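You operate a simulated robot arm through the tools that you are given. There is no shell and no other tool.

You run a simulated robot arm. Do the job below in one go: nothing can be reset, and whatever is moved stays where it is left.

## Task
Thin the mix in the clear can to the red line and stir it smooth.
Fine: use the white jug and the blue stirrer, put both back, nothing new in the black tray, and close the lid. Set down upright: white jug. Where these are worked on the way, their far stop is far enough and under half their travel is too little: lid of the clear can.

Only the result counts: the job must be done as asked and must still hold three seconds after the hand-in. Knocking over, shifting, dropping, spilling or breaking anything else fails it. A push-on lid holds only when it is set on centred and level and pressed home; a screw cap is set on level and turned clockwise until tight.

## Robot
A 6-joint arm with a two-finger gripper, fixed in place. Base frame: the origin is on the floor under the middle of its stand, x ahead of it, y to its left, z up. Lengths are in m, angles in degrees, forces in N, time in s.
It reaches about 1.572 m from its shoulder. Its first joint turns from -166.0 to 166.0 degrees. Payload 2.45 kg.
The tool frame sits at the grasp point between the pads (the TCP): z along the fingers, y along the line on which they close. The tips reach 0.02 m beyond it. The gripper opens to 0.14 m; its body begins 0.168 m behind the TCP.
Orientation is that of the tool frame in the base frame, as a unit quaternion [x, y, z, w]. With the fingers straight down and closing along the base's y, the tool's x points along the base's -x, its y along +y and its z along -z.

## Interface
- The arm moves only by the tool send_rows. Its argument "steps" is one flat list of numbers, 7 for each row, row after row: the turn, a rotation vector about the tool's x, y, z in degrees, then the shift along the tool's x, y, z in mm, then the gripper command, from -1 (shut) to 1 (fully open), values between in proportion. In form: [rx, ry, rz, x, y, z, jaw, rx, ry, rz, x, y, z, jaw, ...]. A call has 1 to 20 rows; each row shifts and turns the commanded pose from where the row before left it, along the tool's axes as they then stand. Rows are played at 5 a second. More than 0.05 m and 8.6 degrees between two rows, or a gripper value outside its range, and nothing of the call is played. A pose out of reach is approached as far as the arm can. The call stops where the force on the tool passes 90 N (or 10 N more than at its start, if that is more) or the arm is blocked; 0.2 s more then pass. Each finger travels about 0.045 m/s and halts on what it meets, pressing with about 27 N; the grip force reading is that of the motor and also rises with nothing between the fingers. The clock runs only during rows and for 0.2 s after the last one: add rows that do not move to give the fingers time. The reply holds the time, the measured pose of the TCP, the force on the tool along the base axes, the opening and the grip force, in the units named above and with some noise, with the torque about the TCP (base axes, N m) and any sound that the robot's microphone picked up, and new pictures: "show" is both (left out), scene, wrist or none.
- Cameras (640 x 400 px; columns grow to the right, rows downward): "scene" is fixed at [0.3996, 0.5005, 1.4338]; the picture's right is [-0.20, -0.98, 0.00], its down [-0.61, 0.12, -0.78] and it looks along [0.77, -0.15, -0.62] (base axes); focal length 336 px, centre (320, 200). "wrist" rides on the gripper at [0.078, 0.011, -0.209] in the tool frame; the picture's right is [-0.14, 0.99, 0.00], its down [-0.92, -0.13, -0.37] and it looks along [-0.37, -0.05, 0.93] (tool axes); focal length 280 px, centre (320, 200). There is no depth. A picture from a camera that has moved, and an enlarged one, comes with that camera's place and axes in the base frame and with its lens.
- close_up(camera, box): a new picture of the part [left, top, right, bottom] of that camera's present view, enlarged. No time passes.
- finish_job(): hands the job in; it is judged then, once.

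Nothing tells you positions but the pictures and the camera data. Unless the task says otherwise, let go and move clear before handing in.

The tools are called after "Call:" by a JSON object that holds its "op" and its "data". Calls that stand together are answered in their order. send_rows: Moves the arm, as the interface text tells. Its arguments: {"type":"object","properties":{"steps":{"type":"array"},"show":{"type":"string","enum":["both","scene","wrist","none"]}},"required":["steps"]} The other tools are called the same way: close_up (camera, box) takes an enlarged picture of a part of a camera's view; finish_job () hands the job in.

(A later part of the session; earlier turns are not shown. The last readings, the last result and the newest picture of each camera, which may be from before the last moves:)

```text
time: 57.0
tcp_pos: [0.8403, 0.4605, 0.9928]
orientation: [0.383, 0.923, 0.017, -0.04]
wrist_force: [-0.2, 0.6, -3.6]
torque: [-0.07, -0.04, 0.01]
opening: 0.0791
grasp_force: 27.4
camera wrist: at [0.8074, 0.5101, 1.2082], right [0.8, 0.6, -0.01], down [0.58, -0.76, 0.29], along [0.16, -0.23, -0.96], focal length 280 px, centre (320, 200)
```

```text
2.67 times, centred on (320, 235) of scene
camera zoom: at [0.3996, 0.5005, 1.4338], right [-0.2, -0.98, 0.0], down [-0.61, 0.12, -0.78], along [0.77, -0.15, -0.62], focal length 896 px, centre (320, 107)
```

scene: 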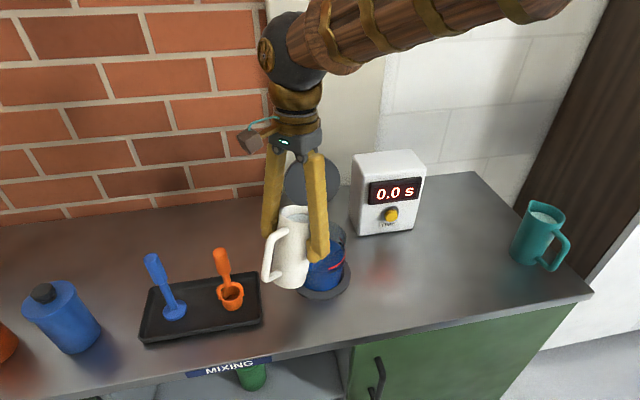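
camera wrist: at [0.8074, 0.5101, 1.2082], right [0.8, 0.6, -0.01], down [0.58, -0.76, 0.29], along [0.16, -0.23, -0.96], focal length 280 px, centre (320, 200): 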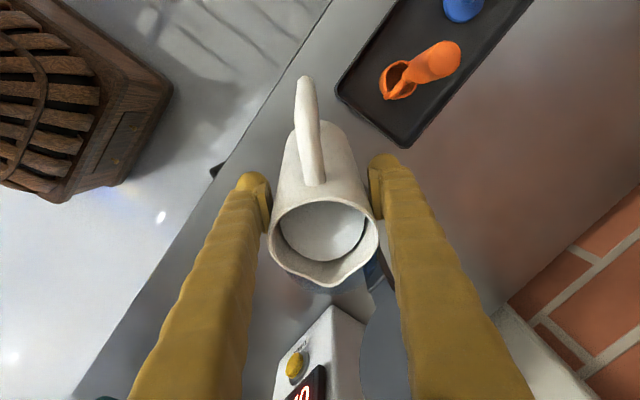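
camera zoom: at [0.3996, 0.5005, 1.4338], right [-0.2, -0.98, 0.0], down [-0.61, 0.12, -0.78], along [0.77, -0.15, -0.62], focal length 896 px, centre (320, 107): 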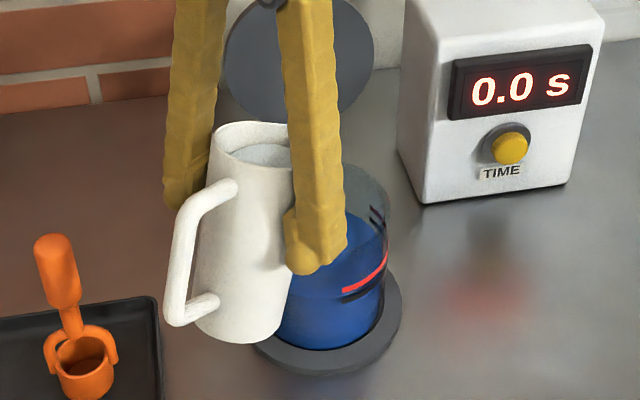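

The red line's end remains visible. I'll tilt on in small steps, checking the level each time.

Call:
{"op": "send_rows", "data": {"steps": [0, 4, 0, 0, 0, 0, -1, 0, 4, 0, 0, 0, 0, -1, 0, 0, 0, 0, 0, 0, -1], "show": "none"}}

Call:
{"op": "close_up", "data": {"camera": "scene", "box": [270, 180, 370, 300]}}

Call:
{"op": "close_up", "data": {"camera": "wrist", "box": [230, 120, 410, 310]}}

```text
time: 57.8
tcp_pos: [0.842, 0.4599, 0.9916]
orientation: [0.38, 0.918, 0.044, -0.105]
wrist_force: [0.1, 0.4, -4.8]
torque: [-0.03, -0.09, 0.03]
opening: 0.0794
grasp_force: 27.0
```

```text
3.33 times, centred on (320, 240) of scene
camera zoom: at [0.3996, 0.5005, 1.4338], right [-0.2, -0.98, 0.0], down [-0.61, 0.12, -0.78], along [0.77, -0.15, -0.62], focal length 1120 px, centre (320, 67)
```

zoom: 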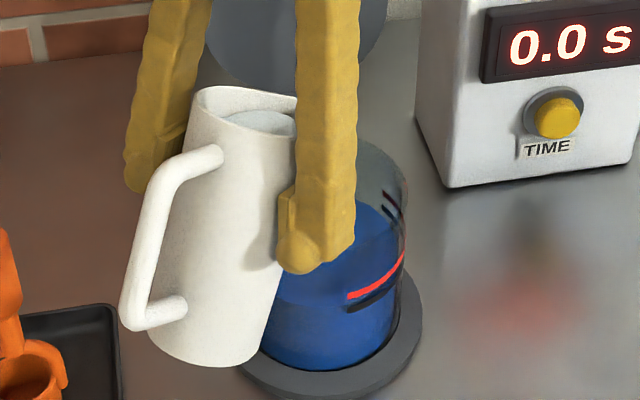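

```text
2.11 times, centred on (320, 215) of wrist
camera zoom: at [0.8292, 0.4881, 1.2149], right [0.79, 0.61, -0.03], down [0.6, -0.78, 0.15], along [0.07, -0.14, -0.99], focal length 590 px, centre (320, 168)
```

zoom: 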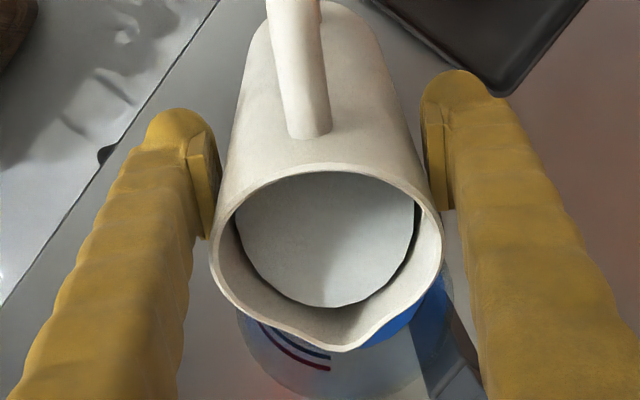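

Call:
{"op": "send_rows", "data": {"steps": [0, 4, 0, 0, 0, 0, -1, 0, 0, 0, 0, 0, 0, -1], "show": "none"}}

Call:
{"op": "close_up", "data": {"camera": "scene", "box": [270, 180, 370, 300]}}

Call:
{"op": "close_up", "data": {"camera": "wrist", "box": [230, 120, 410, 310]}}

```text
time: 58.4
tcp_pos: [0.8405, 0.4604, 0.9918]
orientation: [0.378, 0.914, 0.058, -0.137]
wrist_force: [-0.8, -0.8, -4.9]
torque: [-0.08, -0.06, 0.02]
opening: 0.0795
grasp_force: 27.0
```

```text
3.33 times, centred on (320, 240) of scene
camera zoom: at [0.3996, 0.5005, 1.4338], right [-0.2, -0.98, 0.0], down [-0.61, 0.12, -0.78], along [0.77, -0.15, -0.62], focal length 1120 px, centre (320, 67)
```

zoom: 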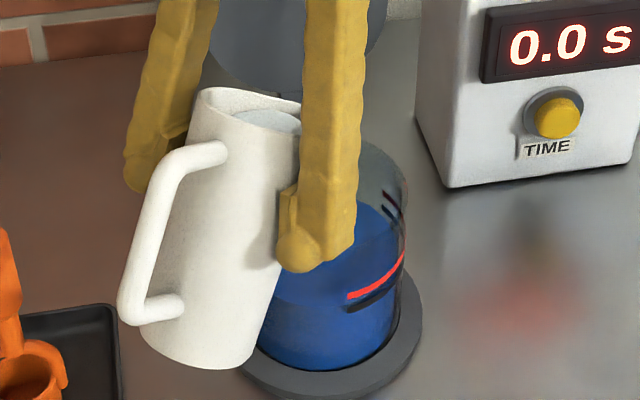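

```text
2.11 times, centred on (320, 215) of wrist
camera zoom: at [0.8403, 0.4771, 1.2162], right [0.79, 0.61, -0.04], down [0.61, -0.79, 0.08], along [0.02, -0.09, -1.0], focal length 590 px, centre (320, 168)
```

zoom: 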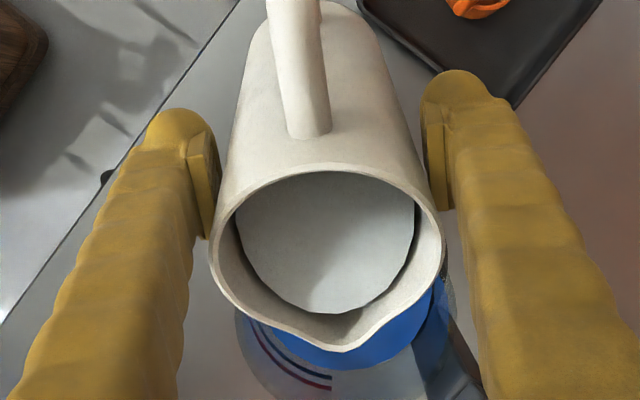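

Call:
{"op": "send_rows", "data": {"steps": [0, 4, 0, 0, 0, 0, -1, 0, 0, 0, 0, 0, 0, -1], "show": "none"}}

Call:
{"op": "close_up", "data": {"camera": "scene", "box": [270, 180, 370, 300]}}

Call:
{"op": "close_up", "data": {"camera": "wrist", "box": [230, 120, 410, 310]}}

```text
time: 59.0
tcp_pos: [0.8422, 0.4601, 0.9922]
orientation: [0.376, 0.909, 0.071, -0.169]
wrist_force: [-0.5, 0.9, -4.8]
torque: [-0.11, -0.08, 0.0]
opening: 0.0795
grasp_force: 27.1
```

```text
3.33 times, centred on (320, 240) of scene
camera zoom: at [0.3996, 0.5005, 1.4338], right [-0.2, -0.98, 0.0], down [-0.61, 0.12, -0.78], along [0.77, -0.15, -0.62], focal length 1120 px, centre (320, 67)
```

zoom: 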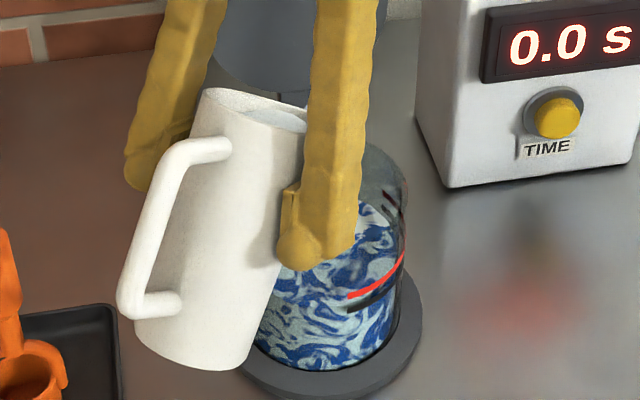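

```text
2.11 times, centred on (320, 215) of wrist
camera zoom: at [0.8514, 0.4656, 1.2166], right [0.79, 0.61, -0.05], down [0.61, -0.79, 0.01], along [-0.03, -0.04, -1.0], focal length 590 px, centre (320, 168)
```

zoom: 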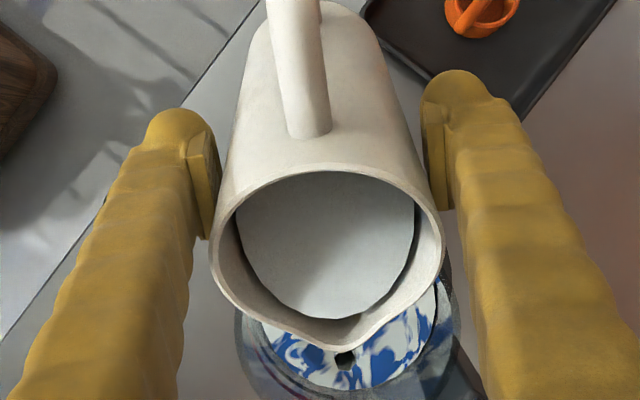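

The pour has begun and the can shows marbled blue and white. Checking the level closely.

Call:
{"op": "close_up", "data": {"camera": "scene", "box": [295, 235, 350, 290]}}

Call:
{"op": "close_up", "data": {"camera": "wrist", "box": [270, 200, 390, 300]}}

```text
7.27 times, centred on (322, 262) of scene
camera zoom: at [0.3996, 0.5005, 1.4338], right [-0.2, -0.98, 0.0], down [-0.61, 0.12, -0.78], along [0.77, -0.15, -0.62], focal length 2443 px, centre (302, -254)
```

zoom: 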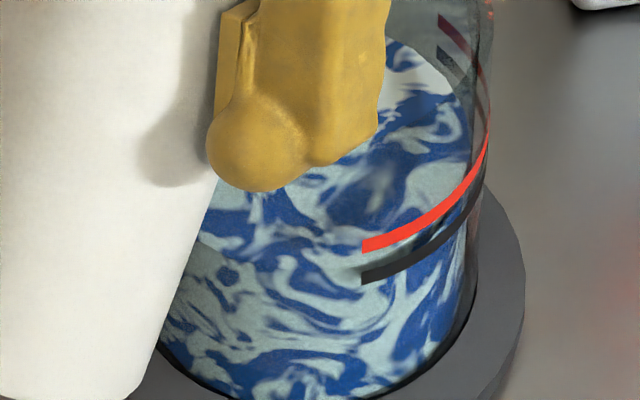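

```text
4.00 times, centred on (330, 250) of wrist
camera zoom: at [0.8514, 0.4656, 1.2166], right [0.79, 0.61, -0.05], down [0.61, -0.79, 0.01], along [-0.03, -0.04, -1.0], focal length 1122 px, centre (280, 0)
```

zoom: 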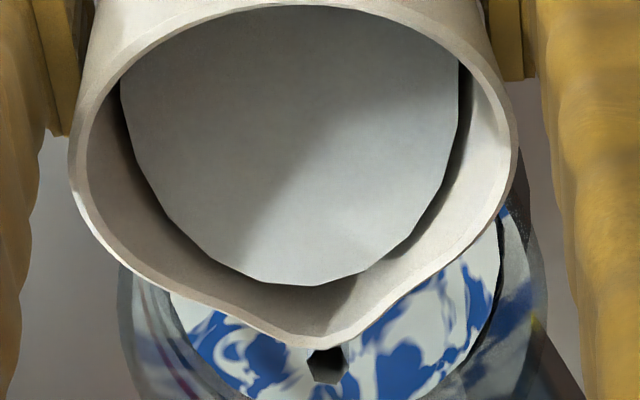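

Call:
{"op": "send_rows", "data": {"steps": [0, 0, 0, 0, 0, 0, -1, 0, 0, 0, 0, 0, 0, -1], "show": "none"}}

Call:
{"op": "close_up", "data": {"camera": "scene", "box": [310, 240, 345, 275]}}

Call:
{"op": "close_up", "data": {"camera": "wrist", "box": [270, 200, 390, 300]}}

```text
time: 59.6
tcp_pos: [0.8413, 0.459, 0.9925]
orientation: [0.375, 0.909, 0.071, -0.168]
wrist_force: [-0.2, -0.2, -4.5]
torque: [-0.1, -0.07, 0.02]
opening: 0.0796
grasp_force: 27.6
```

```text
11.43 times, centred on (328, 258) of scene
camera zoom: at [0.3996, 0.5005, 1.4338], right [-0.2, -0.98, 0.0], down [-0.61, 0.12, -0.78], along [0.77, -0.15, -0.62], focal length 3839 px, centre (234, -457)
```

zoom: 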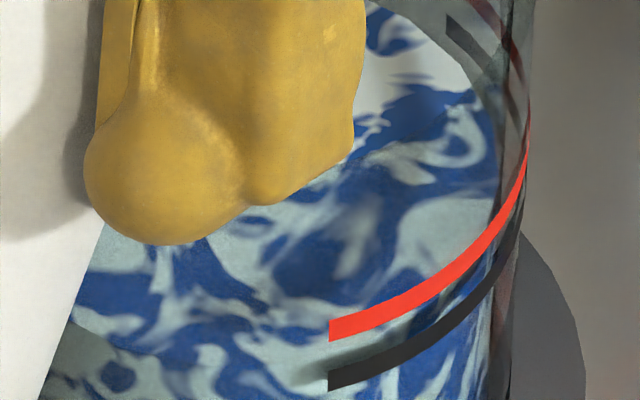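

```text
4.00 times, centred on (330, 250) of wrist
camera zoom: at [0.8514, 0.4657, 1.2165], right [0.79, 0.61, -0.05], down [0.61, -0.79, 0.01], along [-0.03, -0.04, -1.0], focal length 1122 px, centre (280, 0)
```

zoom: 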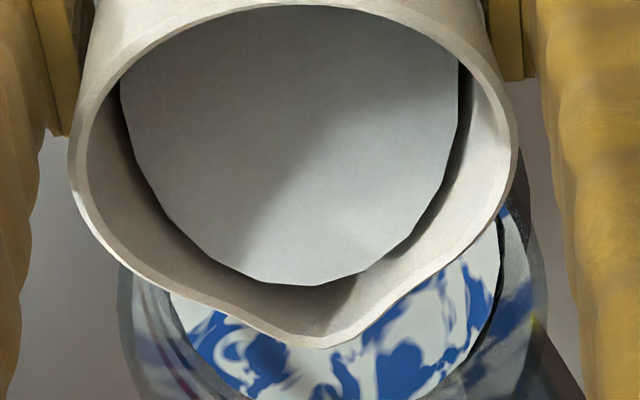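

The stream stopped on its own at this tilt, so tilt steps meter the amount. I'll zoom on the surface edge.

Call:
{"op": "close_up", "data": {"camera": "scene", "box": [308, 254, 348, 279]}}

Call:
{"op": "close_up", "data": {"camera": "scene", "box": [295, 235, 350, 290]}}

```text
16.00 times, centred on (328, 266) of scene
camera zoom: at [0.3996, 0.5005, 1.4338], right [-0.2, -0.98, 0.0], down [-0.61, 0.12, -0.78], along [0.77, -0.15, -0.62], focal length 5374 px, centre (192, -864)
```

zoom: 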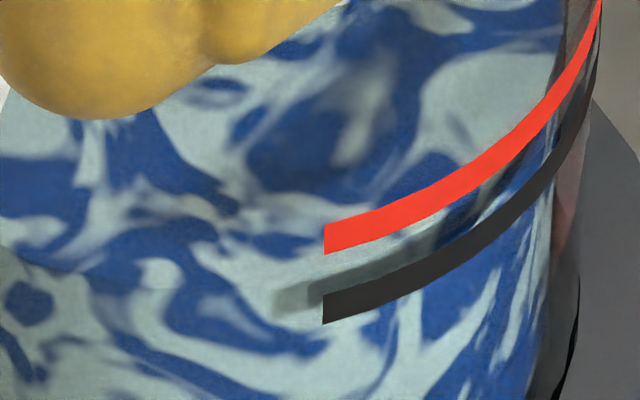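

```text
7.27 times, centred on (322, 262) of scene
camera zoom: at [0.3996, 0.5005, 1.4338], right [-0.2, -0.98, 0.0], down [-0.61, 0.12, -0.78], along [0.77, -0.15, -0.62], focal length 2443 px, centre (302, -254)
```

zoom: 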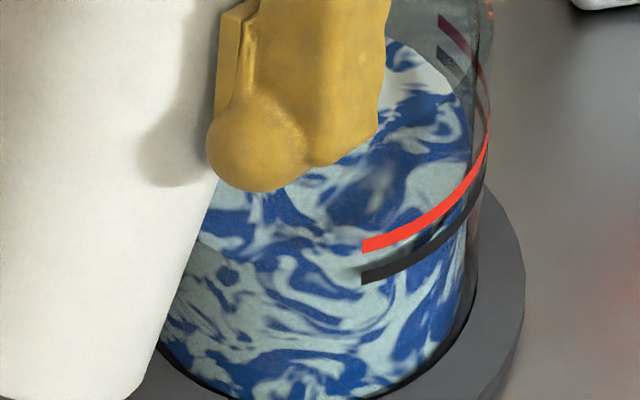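

Call:
{"op": "close_up", "data": {"camera": "scene", "box": [325, 232, 349, 256]}}

```text
16.00 times, centred on (337, 244) of scene
camera zoom: at [0.3996, 0.5005, 1.4338], right [-0.2, -0.98, 0.0], down [-0.61, 0.12, -0.78], along [0.77, -0.15, -0.62], focal length 5374 px, centre (48, -504)
```

zoom: 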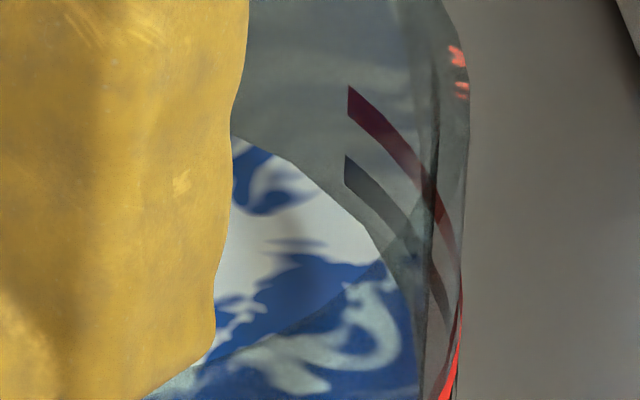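

The gauge on the back-right wall shows the level only just above the black mark so far. I'll tilt 4° more and hold.

Call:
{"op": "send_rows", "data": {"steps": [0, 4, 0, 0, 0, 0, -1, 0, 0, 0, 0, 0, 0, -1, 0, 0, 0, 0, 0, 0, -1, 0, 0, 0, 0, 0, 0, -1], "show": "none"}}

Call:
{"op": "close_up", "data": {"camera": "scene", "box": [325, 232, 349, 256]}}

Call:
{"op": "close_up", "data": {"camera": "wrist", "box": [250, 180, 390, 300]}}

Call:
{"op": "close_up", "data": {"camera": "scene", "box": [260, 160, 380, 310]}}

```text
time: 60.6
tcp_pos: [0.841, 0.4585, 0.992]
orientation: [0.373, 0.902, 0.083, -0.2]
wrist_force: [-0.5, 0.8, -4.6]
torque: [-0.07, -0.07, 0.02]
opening: 0.0794
grasp_force: 26.8
```

```text
16.00 times, centred on (337, 244) of scene
camera zoom: at [0.3996, 0.5005, 1.4338], right [-0.2, -0.98, 0.0], down [-0.61, 0.12, -0.78], along [0.77, -0.15, -0.62], focal length 5374 px, centre (48, -504)
```

zoom: 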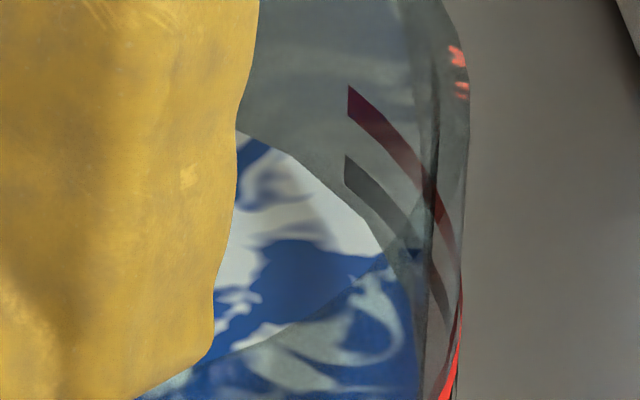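

```text
3.33 times, centred on (320, 240) of wrist
camera zoom: at [0.8628, 0.4546, 1.2157], right [0.79, 0.61, -0.06], down [0.61, -0.79, -0.06], along [-0.08, 0.01, -1.0], focal length 935 px, centre (320, 67)
```

zoom: 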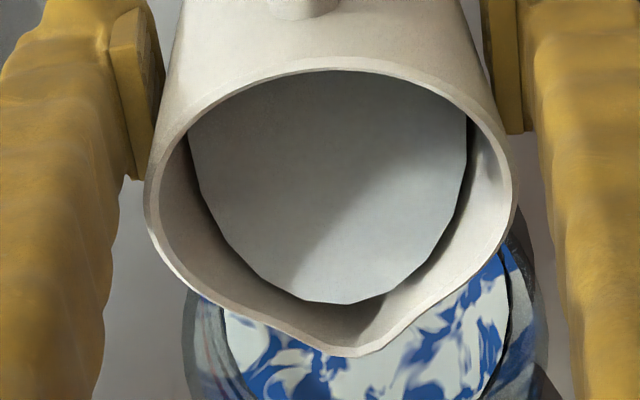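

```text
2.67 times, centred on (320, 235) of scene
camera zoom: at [0.3996, 0.5005, 1.4338], right [-0.2, -0.98, 0.0], down [-0.61, 0.12, -0.78], along [0.77, -0.15, -0.62], focal length 896 px, centre (320, 107)
```

zoom: 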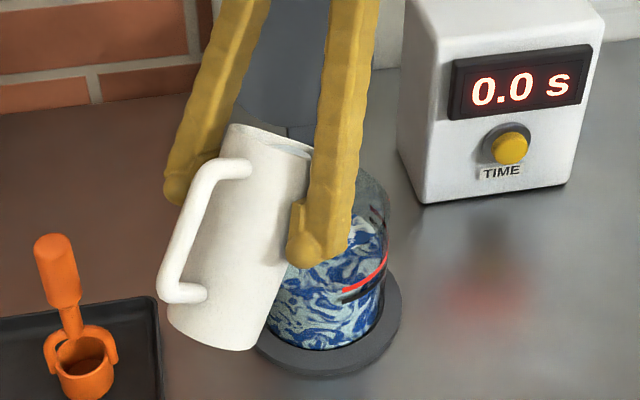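

The gauge moved about 10 px per 4°; the red-line target is about row 136 at column 345, and I'm at 190. Two more 4° steps.

Call:
{"op": "send_rows", "data": {"steps": [0, 4, 0, 0, 0, 0, -1, 0, 0, 0, 0, 0, 0, -1, 0, 0, 0, 0, 0, 0, -1, 0, 4, 0, 0, 0, 0, -1, 0, 0, 0, 0, 0, 0, -1, 0, 0, 0, 0, 0, 0, -1, 0, 0, 0, 0, 0, 0, -1], "show": "none"}}

Call:
{"op": "close_up", "data": {"camera": "scene", "box": [325, 232, 349, 256]}}

Call:
{"op": "close_up", "data": {"camera": "scene", "box": [260, 160, 380, 310]}}

Call:
{"op": "close_up", "data": {"camera": "wrist", "box": [250, 180, 390, 300]}}

```text
time: 62.2
tcp_pos: [0.8426, 0.4602, 0.9916]
orientation: [0.367, 0.886, 0.11, -0.262]
wrist_force: [0.8, -0.7, -4.9]
torque: [-0.11, -0.07, 0.01]
opening: 0.0793
grasp_force: 26.7
```

```text
16.00 times, centred on (337, 244) of scene
camera zoom: at [0.3996, 0.5005, 1.4338], right [-0.2, -0.98, 0.0], down [-0.61, 0.12, -0.78], along [0.77, -0.15, -0.62], focal length 5374 px, centre (48, -504)
```

zoom: 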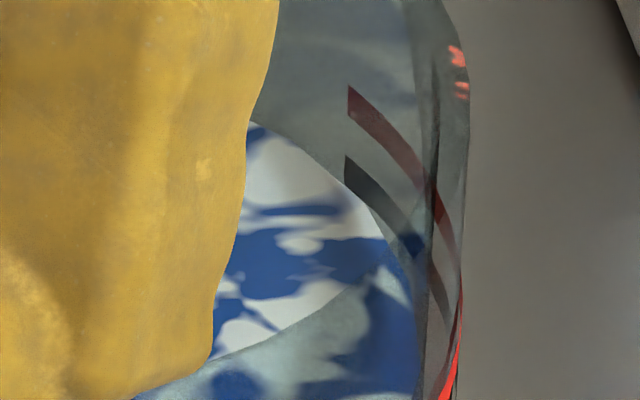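

```text
2.67 times, centred on (320, 235) of scene
camera zoom: at [0.3996, 0.5005, 1.4338], right [-0.2, -0.98, 0.0], down [-0.61, 0.12, -0.78], along [0.77, -0.15, -0.62], focal length 896 px, centre (320, 107)
```

zoom: 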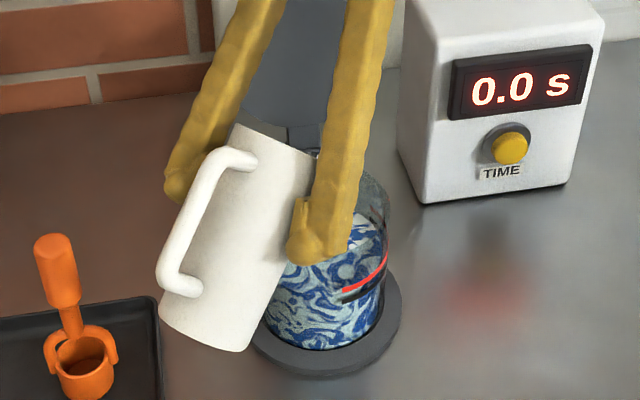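

```text
3.33 times, centred on (320, 240) of wrist
camera zoom: at [0.8847, 0.4326, 1.2111], right [0.78, 0.62, -0.07], down [0.6, -0.78, -0.19], along [-0.18, 0.11, -0.98], focal length 935 px, centre (320, 67)
```

zoom: 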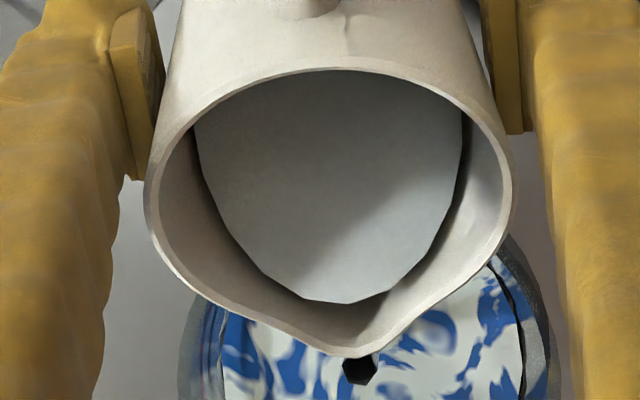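

Still flowing. I'll hold and re-read.

Call:
{"op": "send_rows", "data": {"steps": [0, 0, 0, 0, 0, 0, -1, 0, 0, 0, 0, 0, 0, -1, 0, 0, 0, 0, 0, 0, -1, 0, 0, 0, 0, 0, 0, -1], "show": "none"}}

Call:
{"op": "close_up", "data": {"camera": "scene", "box": [325, 232, 349, 256]}}

Call:
{"op": "close_up", "data": {"camera": "wrist", "box": [250, 180, 390, 300]}}

```text
time: 63.2
tcp_pos: [0.8419, 0.4591, 0.9913]
orientation: [0.366, 0.886, 0.109, -0.263]
wrist_force: [0.3, 1.6, -3.3]
torque: [-0.08, -0.11, 0.01]
opening: 0.0794
grasp_force: 27.3
```

```text
16.00 times, centred on (337, 244) of scene
camera zoom: at [0.3996, 0.5005, 1.4338], right [-0.2, -0.98, 0.0], down [-0.61, 0.12, -0.78], along [0.77, -0.15, -0.62], focal length 5374 px, centre (48, -504)
```

zoom: 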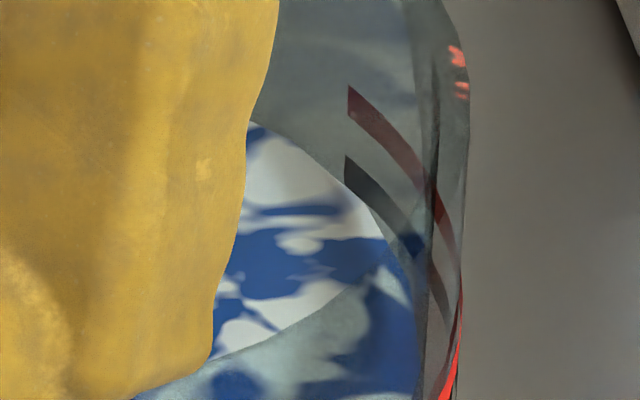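

```text
3.33 times, centred on (320, 240) of wrist
camera zoom: at [0.8847, 0.4327, 1.2111], right [0.78, 0.62, -0.07], down [0.6, -0.78, -0.19], along [-0.18, 0.11, -0.98], focal length 935 px, centre (320, 67)
```

zoom: 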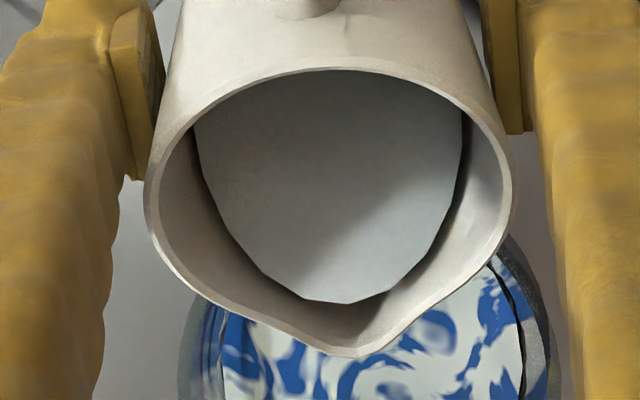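

Call:
{"op": "close_up", "data": {"camera": "scene", "box": [332, 234, 346, 248]}}

Call:
{"op": "close_up", "data": {"camera": "scene", "box": [295, 235, 350, 290]}}

```text
16.00 times, centred on (339, 241) of scene
camera zoom: at [0.3996, 0.5005, 1.4338], right [-0.2, -0.98, 0.0], down [-0.61, 0.12, -0.78], along [0.77, -0.15, -0.62], focal length 5374 px, centre (16, -456)
```

zoom: 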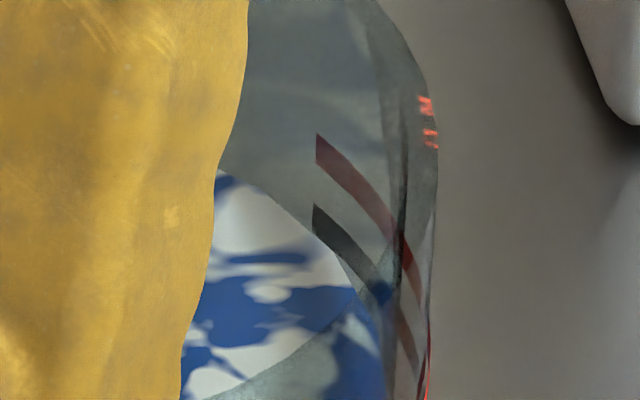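

```text
7.27 times, centred on (322, 262) of scene
camera zoom: at [0.3996, 0.5005, 1.4338], right [-0.2, -0.98, 0.0], down [-0.61, 0.12, -0.78], along [0.77, -0.15, -0.62], focal length 2443 px, centre (302, -254)
```

zoom: 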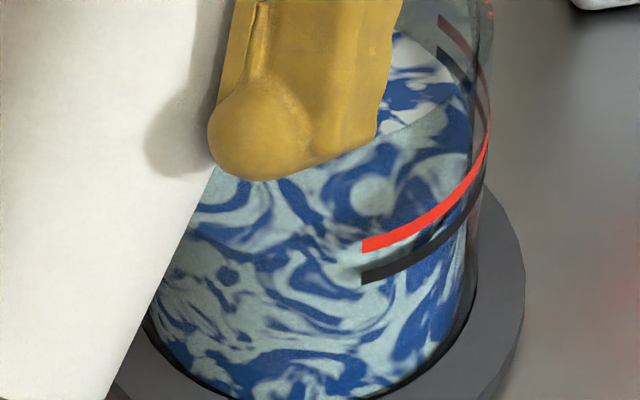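

Call:
{"op": "send_rows", "data": {"steps": [0, 4, 0, 0, 0, 0, -1, 0, 0, 0, 0, 0, 0, -1, 0, 0, 0, 0, 0, 0, -1, 0, 0, 0, 0, 0, 0, -1, 0, 0, 0, 0, 0, 0, -1], "show": "none"}}

Call:
{"op": "close_up", "data": {"camera": "scene", "box": [325, 232, 349, 256]}}

Call:
{"op": "close_up", "data": {"camera": "wrist", "box": [250, 180, 390, 300]}}

```text
time: 64.4
tcp_pos: [0.8412, 0.4596, 0.992]
orientation: [0.363, 0.876, 0.123, -0.294]
wrist_force: [-0.2, 0.6, -4.2]
torque: [-0.11, -0.09, -0.02]
opening: 0.0793
grasp_force: 26.8
```

```text
16.00 times, centred on (337, 244) of scene
camera zoom: at [0.3996, 0.5005, 1.4338], right [-0.2, -0.98, 0.0], down [-0.61, 0.12, -0.78], along [0.77, -0.15, -0.62], focal length 5374 px, centre (48, -504)
```

zoom: 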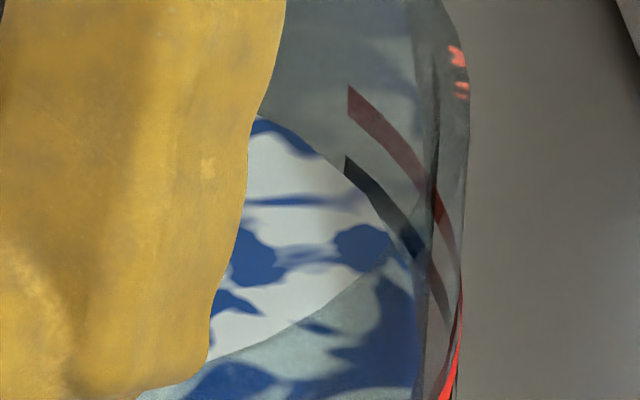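

```text
3.33 times, centred on (320, 240) of wrist
camera zoom: at [0.8952, 0.4222, 1.2073], right [0.78, 0.62, -0.08], down [0.59, -0.77, -0.26], along [-0.23, 0.16, -0.96], focal length 935 px, centre (320, 67)
```

zoom: 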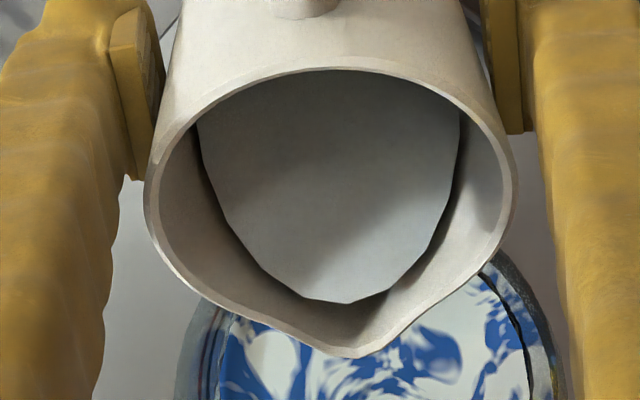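

Rising steadily: the boundary is at about row 138 at column 300 and the target there is about 102. I'll check the clearance to the lid before tilting further.

Call:
{"op": "close_up", "data": {"camera": "scene", "box": [200, 20, 440, 310]}}

Call:
{"op": "send_rows", "data": {"steps": [0, 4, 0, 0, 0, 0, -1, 0, 0, 0, 0, 0, 0, -1, 0, 0, 0, 0, 0, 0, -1, 0, 0, 0, 0, 0, 0, -1, 0, 0, 0, 0, 0, 0, -1], "show": "both"}}

Call:
{"op": "close_up", "data": {"camera": "scene", "box": [325, 232, 349, 256]}}

```text
1.38 times, centred on (320, 165) of scene
camera zoom: at [0.3996, 0.5005, 1.4338], right [-0.2, -0.98, 0.0], down [-0.61, 0.12, -0.78], along [0.77, -0.15, -0.62], focal length 463 px, centre (320, 248)
```

zoom: 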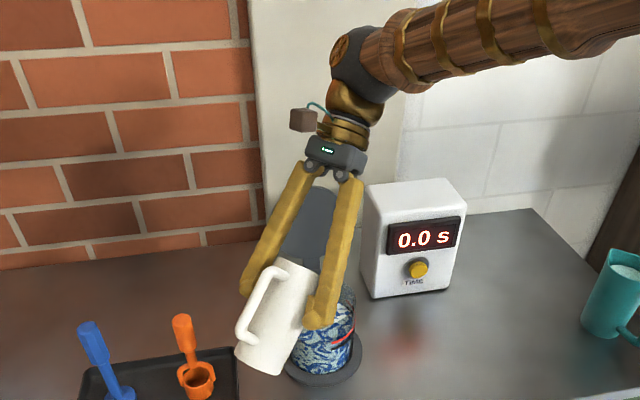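

```text
time: 65.6
tcp_pos: [0.8429, 0.4597, 0.9915]
orientation: [0.358, 0.865, 0.135, -0.324]
wrist_force: [0.3, 1.1, -3.0]
torque: [-0.08, -0.06, 0.0]
opening: 0.0794
grasp_force: 26.7
camera wrist: at [0.9058, 0.4119, 1.2024], right [0.77, 0.63, -0.09], down [0.57, -0.75, -0.33], along [-0.27, 0.2, -0.94], focal length 280 px, centre (320, 200)
```

scene: 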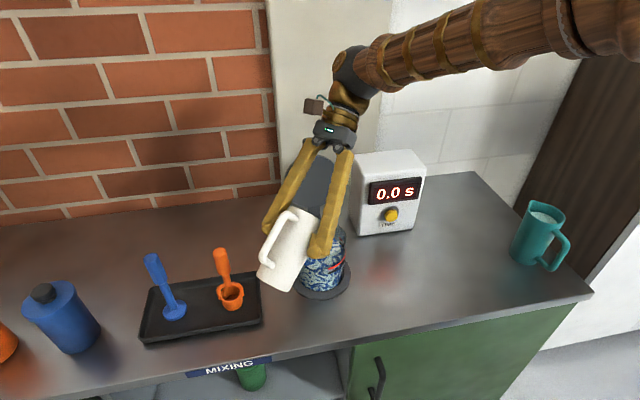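
wrist: 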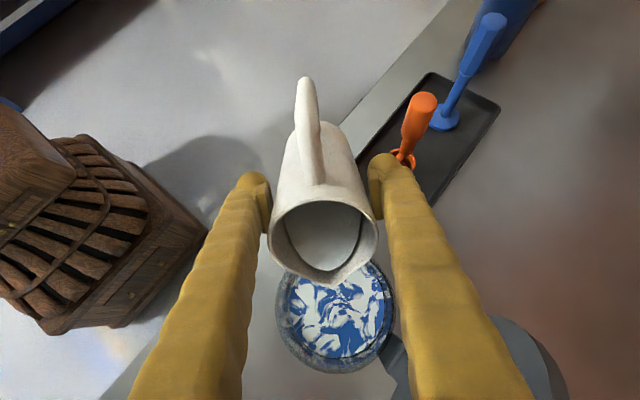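

```text
16.00 times, centred on (337, 244) of scene
camera zoom: at [0.3996, 0.5005, 1.4338], right [-0.2, -0.98, 0.0], down [-0.61, 0.12, -0.78], along [0.77, -0.15, -0.62], focal length 5374 px, centre (48, -504)
```

zoom: 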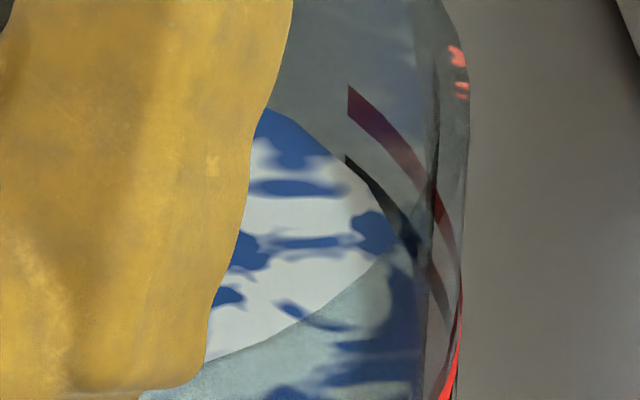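

About 23 px left on the gauge. Another 4°.

Call:
{"op": "send_rows", "data": {"steps": [0, 4, 0, 0, 0, 0, -1, 0, 0, 0, 0, 0, 0, -1, 0, 0, 0, 0, 0, 0, -1, 0, 0, 0, 0, 0, 0, -1, 0, 0, 0, 0, 0, 0, -1], "show": "none"}}

Call:
{"op": "close_up", "data": {"camera": "scene", "box": [325, 232, 349, 256]}}

Call:
{"op": "close_up", "data": {"camera": "wrist", "box": [250, 180, 410, 380]}}

Call:
{"op": "close_up", "data": {"camera": "scene", "box": [295, 235, 350, 290]}}

```text
time: 66.8
tcp_pos: [0.842, 0.46, 0.992]
orientation: [0.354, 0.853, 0.147, -0.354]
wrist_force: [-0.5, 0.4, -3.2]
torque: [-0.08, -0.05, 0.0]
opening: 0.0794
grasp_force: 27.5
```

```text
16.00 times, centred on (337, 244) of scene
camera zoom: at [0.3996, 0.5005, 1.4338], right [-0.2, -0.98, 0.0], down [-0.61, 0.12, -0.78], along [0.77, -0.15, -0.62], focal length 5374 px, centre (48, -504)
```

zoom: 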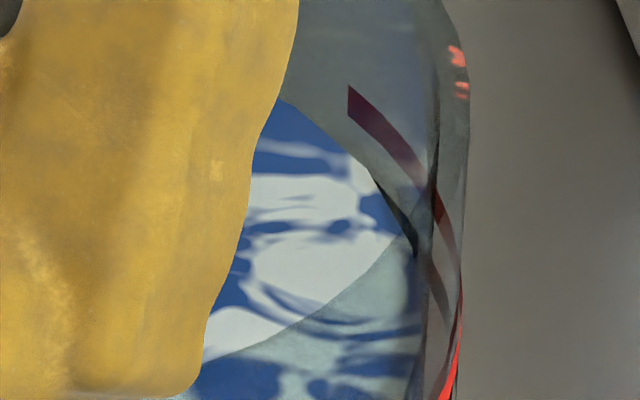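

```text
2.00 times, centred on (330, 280) of wrist
camera zoom: at [0.9155, 0.402, 1.1963], right [0.77, 0.63, -0.1], down [0.55, -0.73, -0.39], along [-0.32, 0.25, -0.91], focal length 561 px, centre (300, 40)
```

zoom: 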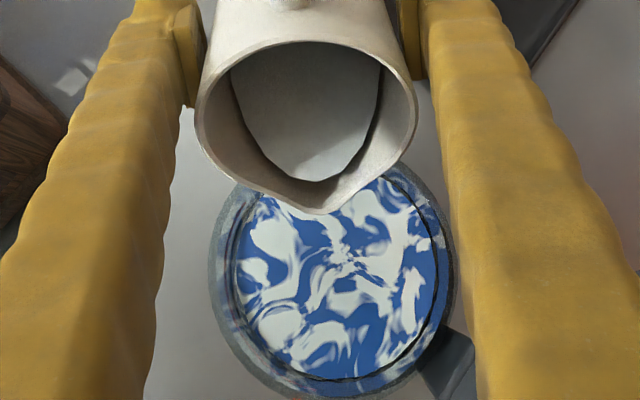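

```text
7.27 times, centred on (322, 262) of scene
camera zoom: at [0.3996, 0.5005, 1.4338], right [-0.2, -0.98, 0.0], down [-0.61, 0.12, -0.78], along [0.77, -0.15, -0.62], focal length 2443 px, centre (302, -254)
```

zoom: 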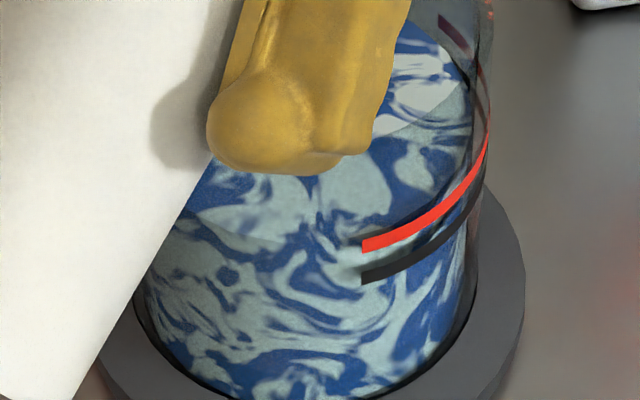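

Close now, with about 2 mm left by both gauges. A 1° step and hold.

Call:
{"op": "send_rows", "data": {"steps": [0, 1.2, 0, 0, 0, 0, -1, 0, 0, 0, 0, 0, 0, -1, 0, 0, 0, 0, 0, 0, -1, 0, 0, 0, 0, 0, 0, -1], "show": "none"}}

Call:
{"op": "close_up", "data": {"camera": "scene", "box": [325, 232, 349, 256]}}

Call:
{"op": "close_up", "data": {"camera": "scene", "box": [305, 250, 345, 280]}}

```text
time: 67.8
tcp_pos: [0.841, 0.4603, 0.9922]
orientation: [0.352, 0.85, 0.151, -0.363]
wrist_force: [0.7, 0.1, -3.8]
torque: [-0.08, -0.07, -0.01]
opening: 0.0792
grasp_force: 27.2
```

```text
16.00 times, centred on (337, 244) of scene
camera zoom: at [0.3996, 0.5005, 1.4338], right [-0.2, -0.98, 0.0], down [-0.61, 0.12, -0.78], along [0.77, -0.15, -0.62], focal length 5374 px, centre (48, -504)
```

zoom: 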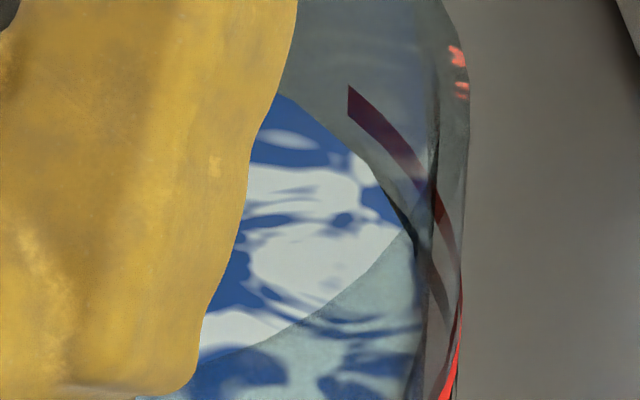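

```text
13.33 times, centred on (325, 265) of scene
camera zoom: at [0.3996, 0.5005, 1.4338], right [-0.2, -0.98, 0.0], down [-0.61, 0.12, -0.78], along [0.77, -0.15, -0.62], focal length 4479 px, centre (253, -667)
```

zoom: 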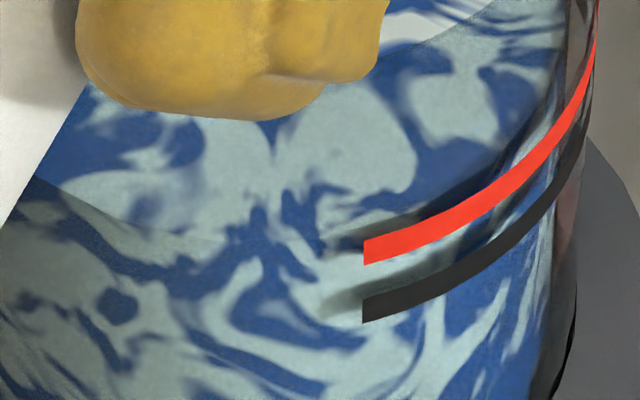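

Roughly 1 mm to go. A final small 0.8° step, then I'll level off and take an unobstructed look.

Call:
{"op": "send_rows", "data": {"steps": [0, 0.8, 0, 0, 0, 0, -1, 0, 0, 0, 0, 0, 0, -1, 0, 0, 0, 0, 0, 0, -1, 0, 0, 0, 0, 0, 0, -1], "show": "none"}}

Call:
{"op": "close_up", "data": {"camera": "scene", "box": [325, 232, 349, 256]}}

Call:
{"op": "close_up", "data": {"camera": "scene", "box": [305, 250, 345, 280]}}

Call:
{"op": "close_up", "data": {"camera": "wrist", "box": [250, 180, 410, 380]}}

```text
time: 68.8
tcp_pos: [0.8414, 0.46, 0.9916]
orientation: [0.35, 0.847, 0.154, -0.369]
wrist_force: [0.1, -0.3, -3.7]
torque: [-0.06, -0.07, 0.03]
opening: 0.0792
grasp_force: 27.5
```

```text
16.00 times, centred on (337, 244) of scene
camera zoom: at [0.3996, 0.5005, 1.4338], right [-0.2, -0.98, 0.0], down [-0.61, 0.12, -0.78], along [0.77, -0.15, -0.62], focal length 5374 px, centre (48, -504)
```

zoom: 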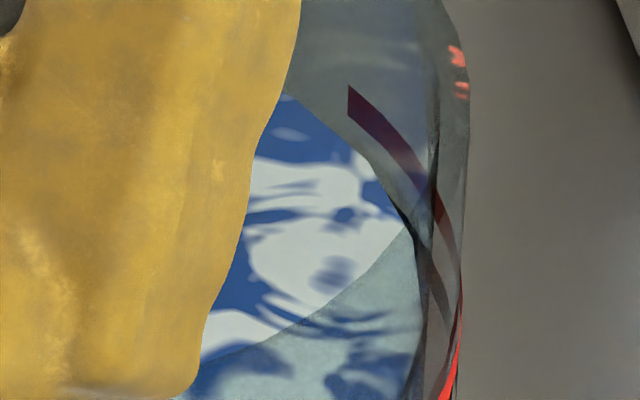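

```text
13.33 times, centred on (325, 265) of scene
camera zoom: at [0.3996, 0.5005, 1.4338], right [-0.2, -0.98, 0.0], down [-0.61, 0.12, -0.78], along [0.77, -0.15, -0.62], focal length 4479 px, centre (253, -667)
```

zoom: 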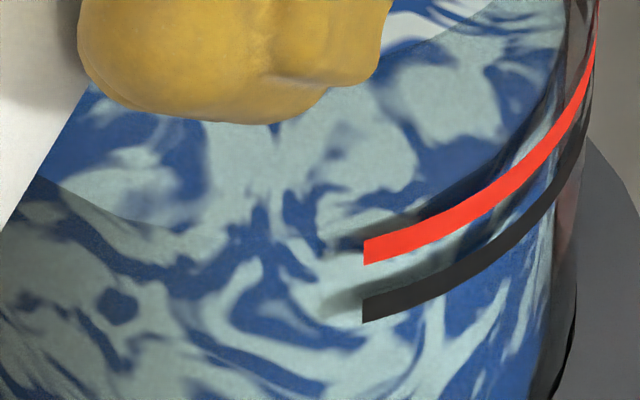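

```text
2.00 times, centred on (330, 280) of wrist
camera zoom: at [0.9207, 0.3971, 1.1928], right [0.77, 0.63, -0.1], down [0.54, -0.72, -0.42], along [-0.34, 0.27, -0.9], focal length 561 px, centre (300, 40)
```

zoom: 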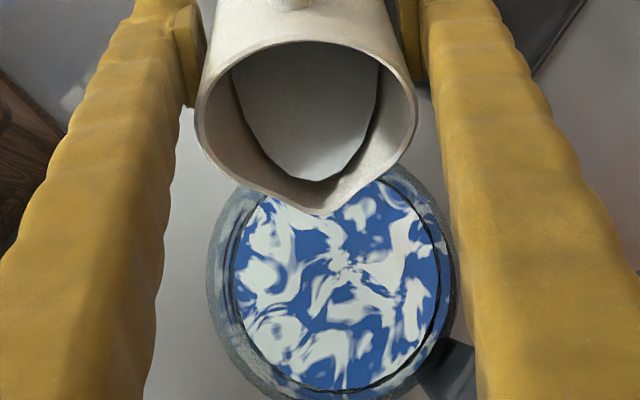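

The change is small now. I'll tilt back and raise the jug to get a clear view of the level.

Call:
{"op": "send_rows", "data": {"steps": [0, -4, 0, 0, 0, 0, -1, 0, -6, 0, 0, 0, 0, -1, 0, -8, 0, 0, 0, 0, -1, 0, -8, 0, 0, 0, 0, -1, 0, -8, 0, 0, 0, 0, -1, 0, -8, 0, 0, 0, 0, -1, 0, 0, 0, 0.9, 0, -10, -1, 0, 0, 0, 1.7, 0, -19.9, -1, 0, 0, 0, 2.6, 0, -29.9, -1, 0, 0, 0, 2.6, 0, -29.9, -1, 0, 0, 0, 2.2, 0, -24.9, -1, 0, 0, 0, 1.3, 0, -14.9, -1, 0, 0, 0, 0, 0, 0, -1], "show": "both"}}

Call:
{"op": "close_up", "data": {"camera": "scene", "box": [295, 235, 350, 290]}}

Call:
{"op": "close_up", "data": {"camera": "scene", "box": [310, 232, 354, 262]}}

```text
time: 71.6
tcp_pos: [0.8427, 0.4611, 1.1221]
orientation: [0.383, 0.923, 0.016, -0.041]
wrist_force: [-0.5, 0.1, -3.6]
torque: [-0.05, -0.06, 0.01]
opening: 0.0793
grasp_force: 26.6
camera wrist: at [0.8082, 0.5104, 1.3373], right [0.8, 0.6, -0.01], down [0.58, -0.76, 0.29], along [0.16, -0.23, -0.96], focal length 280 px, centre (320, 200)
```

scene: 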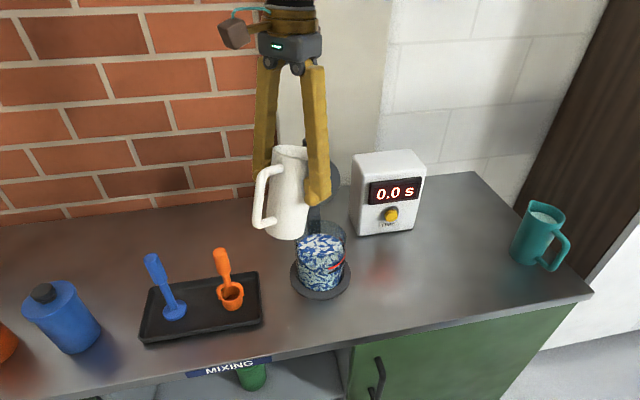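
wrist: 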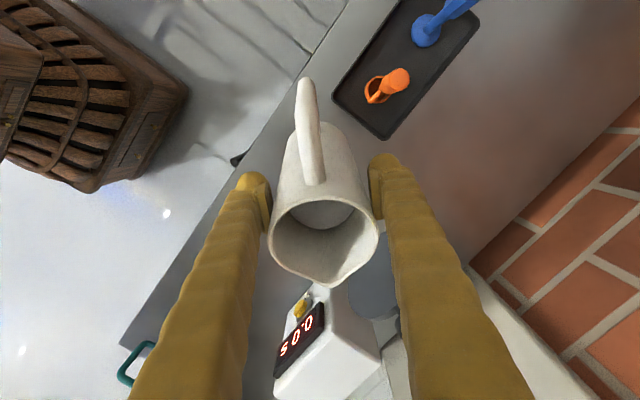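

```text
7.27 times, centred on (322, 262) of scene
camera zoom: at [0.3996, 0.5005, 1.4338], right [-0.2, -0.98, 0.0], down [-0.61, 0.12, -0.78], along [0.77, -0.15, -0.62], focal length 2443 px, centre (302, -254)
```

zoom: 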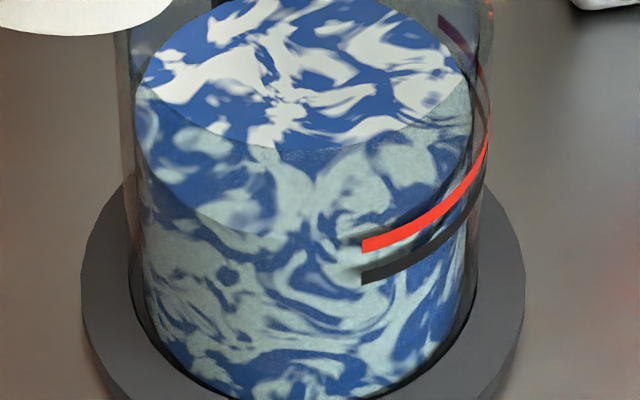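

```text
13.33 times, centred on (332, 247) of scene
camera zoom: at [0.3996, 0.5005, 1.4338], right [-0.2, -0.98, 0.0], down [-0.61, 0.12, -0.78], along [0.77, -0.15, -0.62], focal length 4479 px, centre (160, -427)
```

zoom: 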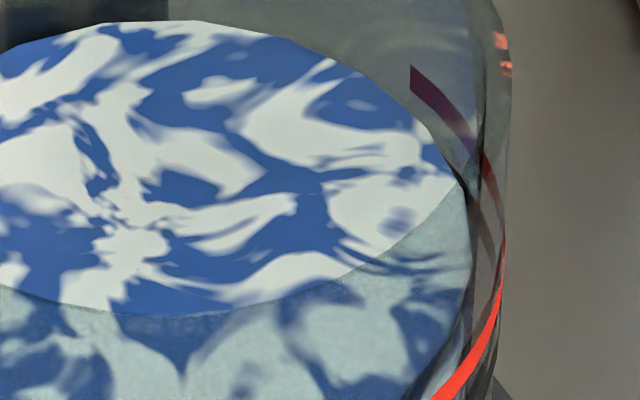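

With the clear view, the surface has risen about 13–14 mm, right about at the red line. Zooming at the edge beside the red mark to judge.

Call:
{"op": "close_up", "data": {"camera": "scene", "box": [308, 250, 338, 274]}}

Call:
{"op": "close_up", "data": {"camera": "scene", "box": [325, 226, 349, 250]}}

Call:
{"op": "close_up", "data": {"camera": "scene", "box": [290, 225, 355, 290]}}

```text
16.00 times, centred on (323, 262) of scene
camera zoom: at [0.3996, 0.5005, 1.4338], right [-0.2, -0.98, 0.0], down [-0.61, 0.12, -0.78], along [0.77, -0.15, -0.62], focal length 5374 px, centre (272, -792)
```

zoom: 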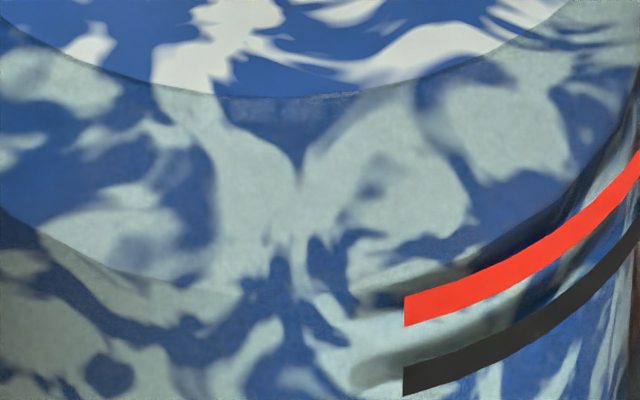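

```text
16.00 times, centred on (337, 238) of scene
camera zoom: at [0.3996, 0.5005, 1.4338], right [-0.2, -0.98, 0.0], down [-0.61, 0.12, -0.78], along [0.77, -0.15, -0.62], focal length 5374 px, centre (48, -408)
```

zoom: 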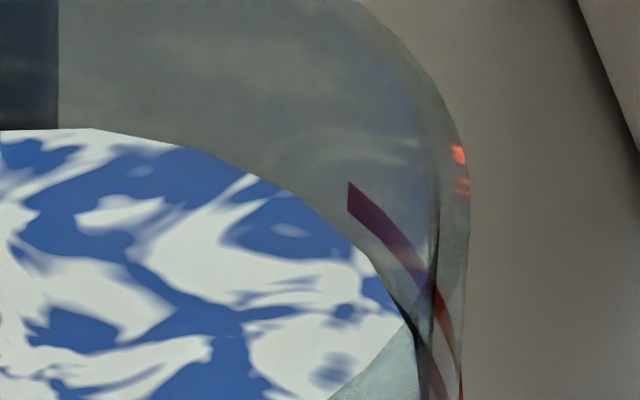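

```text
6.15 times, centred on (322, 258) of scene
camera zoom: at [0.3996, 0.5005, 1.4338], right [-0.2, -0.98, 0.0], down [-0.61, 0.12, -0.78], along [0.77, -0.15, -0.62], focal length 2067 px, centre (305, -154)
```

zoom: 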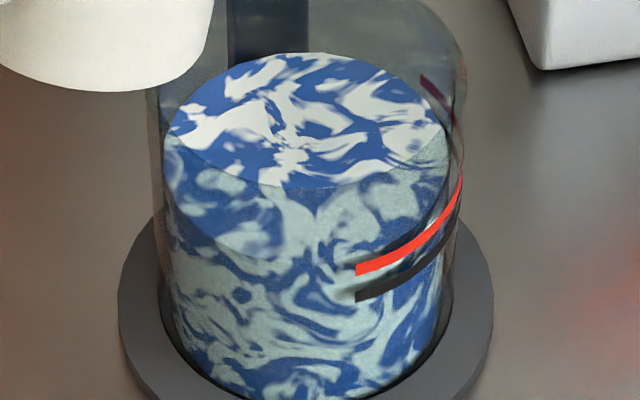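

Comparing edges against the marks geometrically, the level matches the red line centre within about half a millimetre, so pouring is done. I'll bring the jug upright, turn it back, and carry it home.

Call:
{"op": "send_rows", "data": {"steps": [0, -4, 0, 0, 0, 0, -1, 0, -6, 0, 0, 0, 0, -1, 0, -6, 0, 0, 0, 0, -1, 0, -4, 0, 0, 0, 0, -1, 0, 0, 0, 0, 0, 0, -1, -0.97, 0, -3.62, 0, 0, 0, -1, -1.45, 0, -5.43, 0, 0, 0, -1, -1.94, 0, -7.24, 0, 0, 0, -1, -1.94, 0, -7.24, 0, 0, 0, -1, -1.94, 0, -7.24, 0, 0, 0, -1, -1.94, 0, -7.24, 0, 0, 0, -1, -1.47, 0, -5.46, 0, 0, 0, -1, 0, 0, 0, 0, 0, 0, -1], "show": "both"}}

```text
time: 74.4
tcp_pos: [0.8415, 0.4598, 1.1219]
orientation: [-0.001, 0.991, 0.001, 0.131]
wrist_force: [-0.1, -0.5, -2.9]
torque: [0.01, -0.02, 0.0]
opening: 0.0796
grasp_force: 26.9
camera wrist: at [0.7126, 0.4701, 1.3051], right [0.13, 0.99, 0.04], down [0.79, -0.13, 0.59], along [0.59, -0.05, -0.8], focal length 280 px, centre (320, 200)
```

scene: 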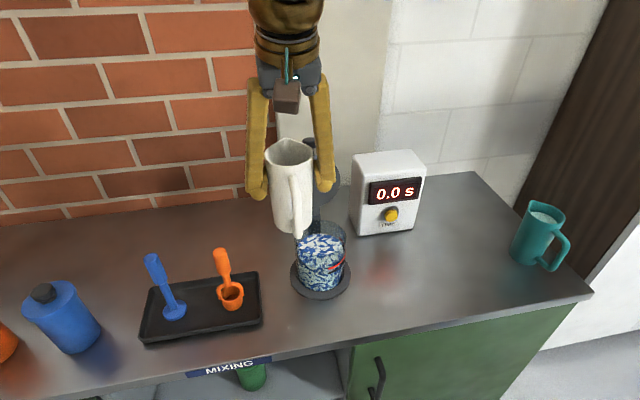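
wrist: 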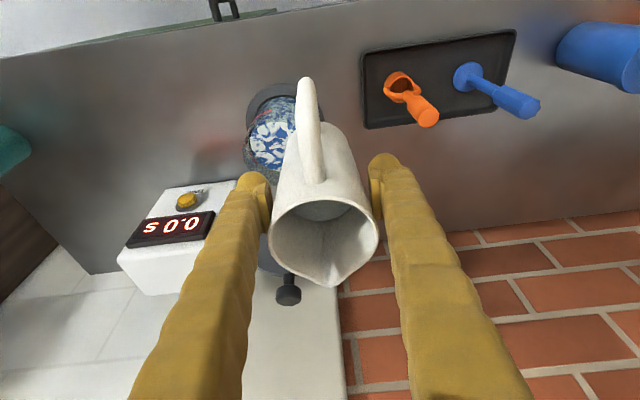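

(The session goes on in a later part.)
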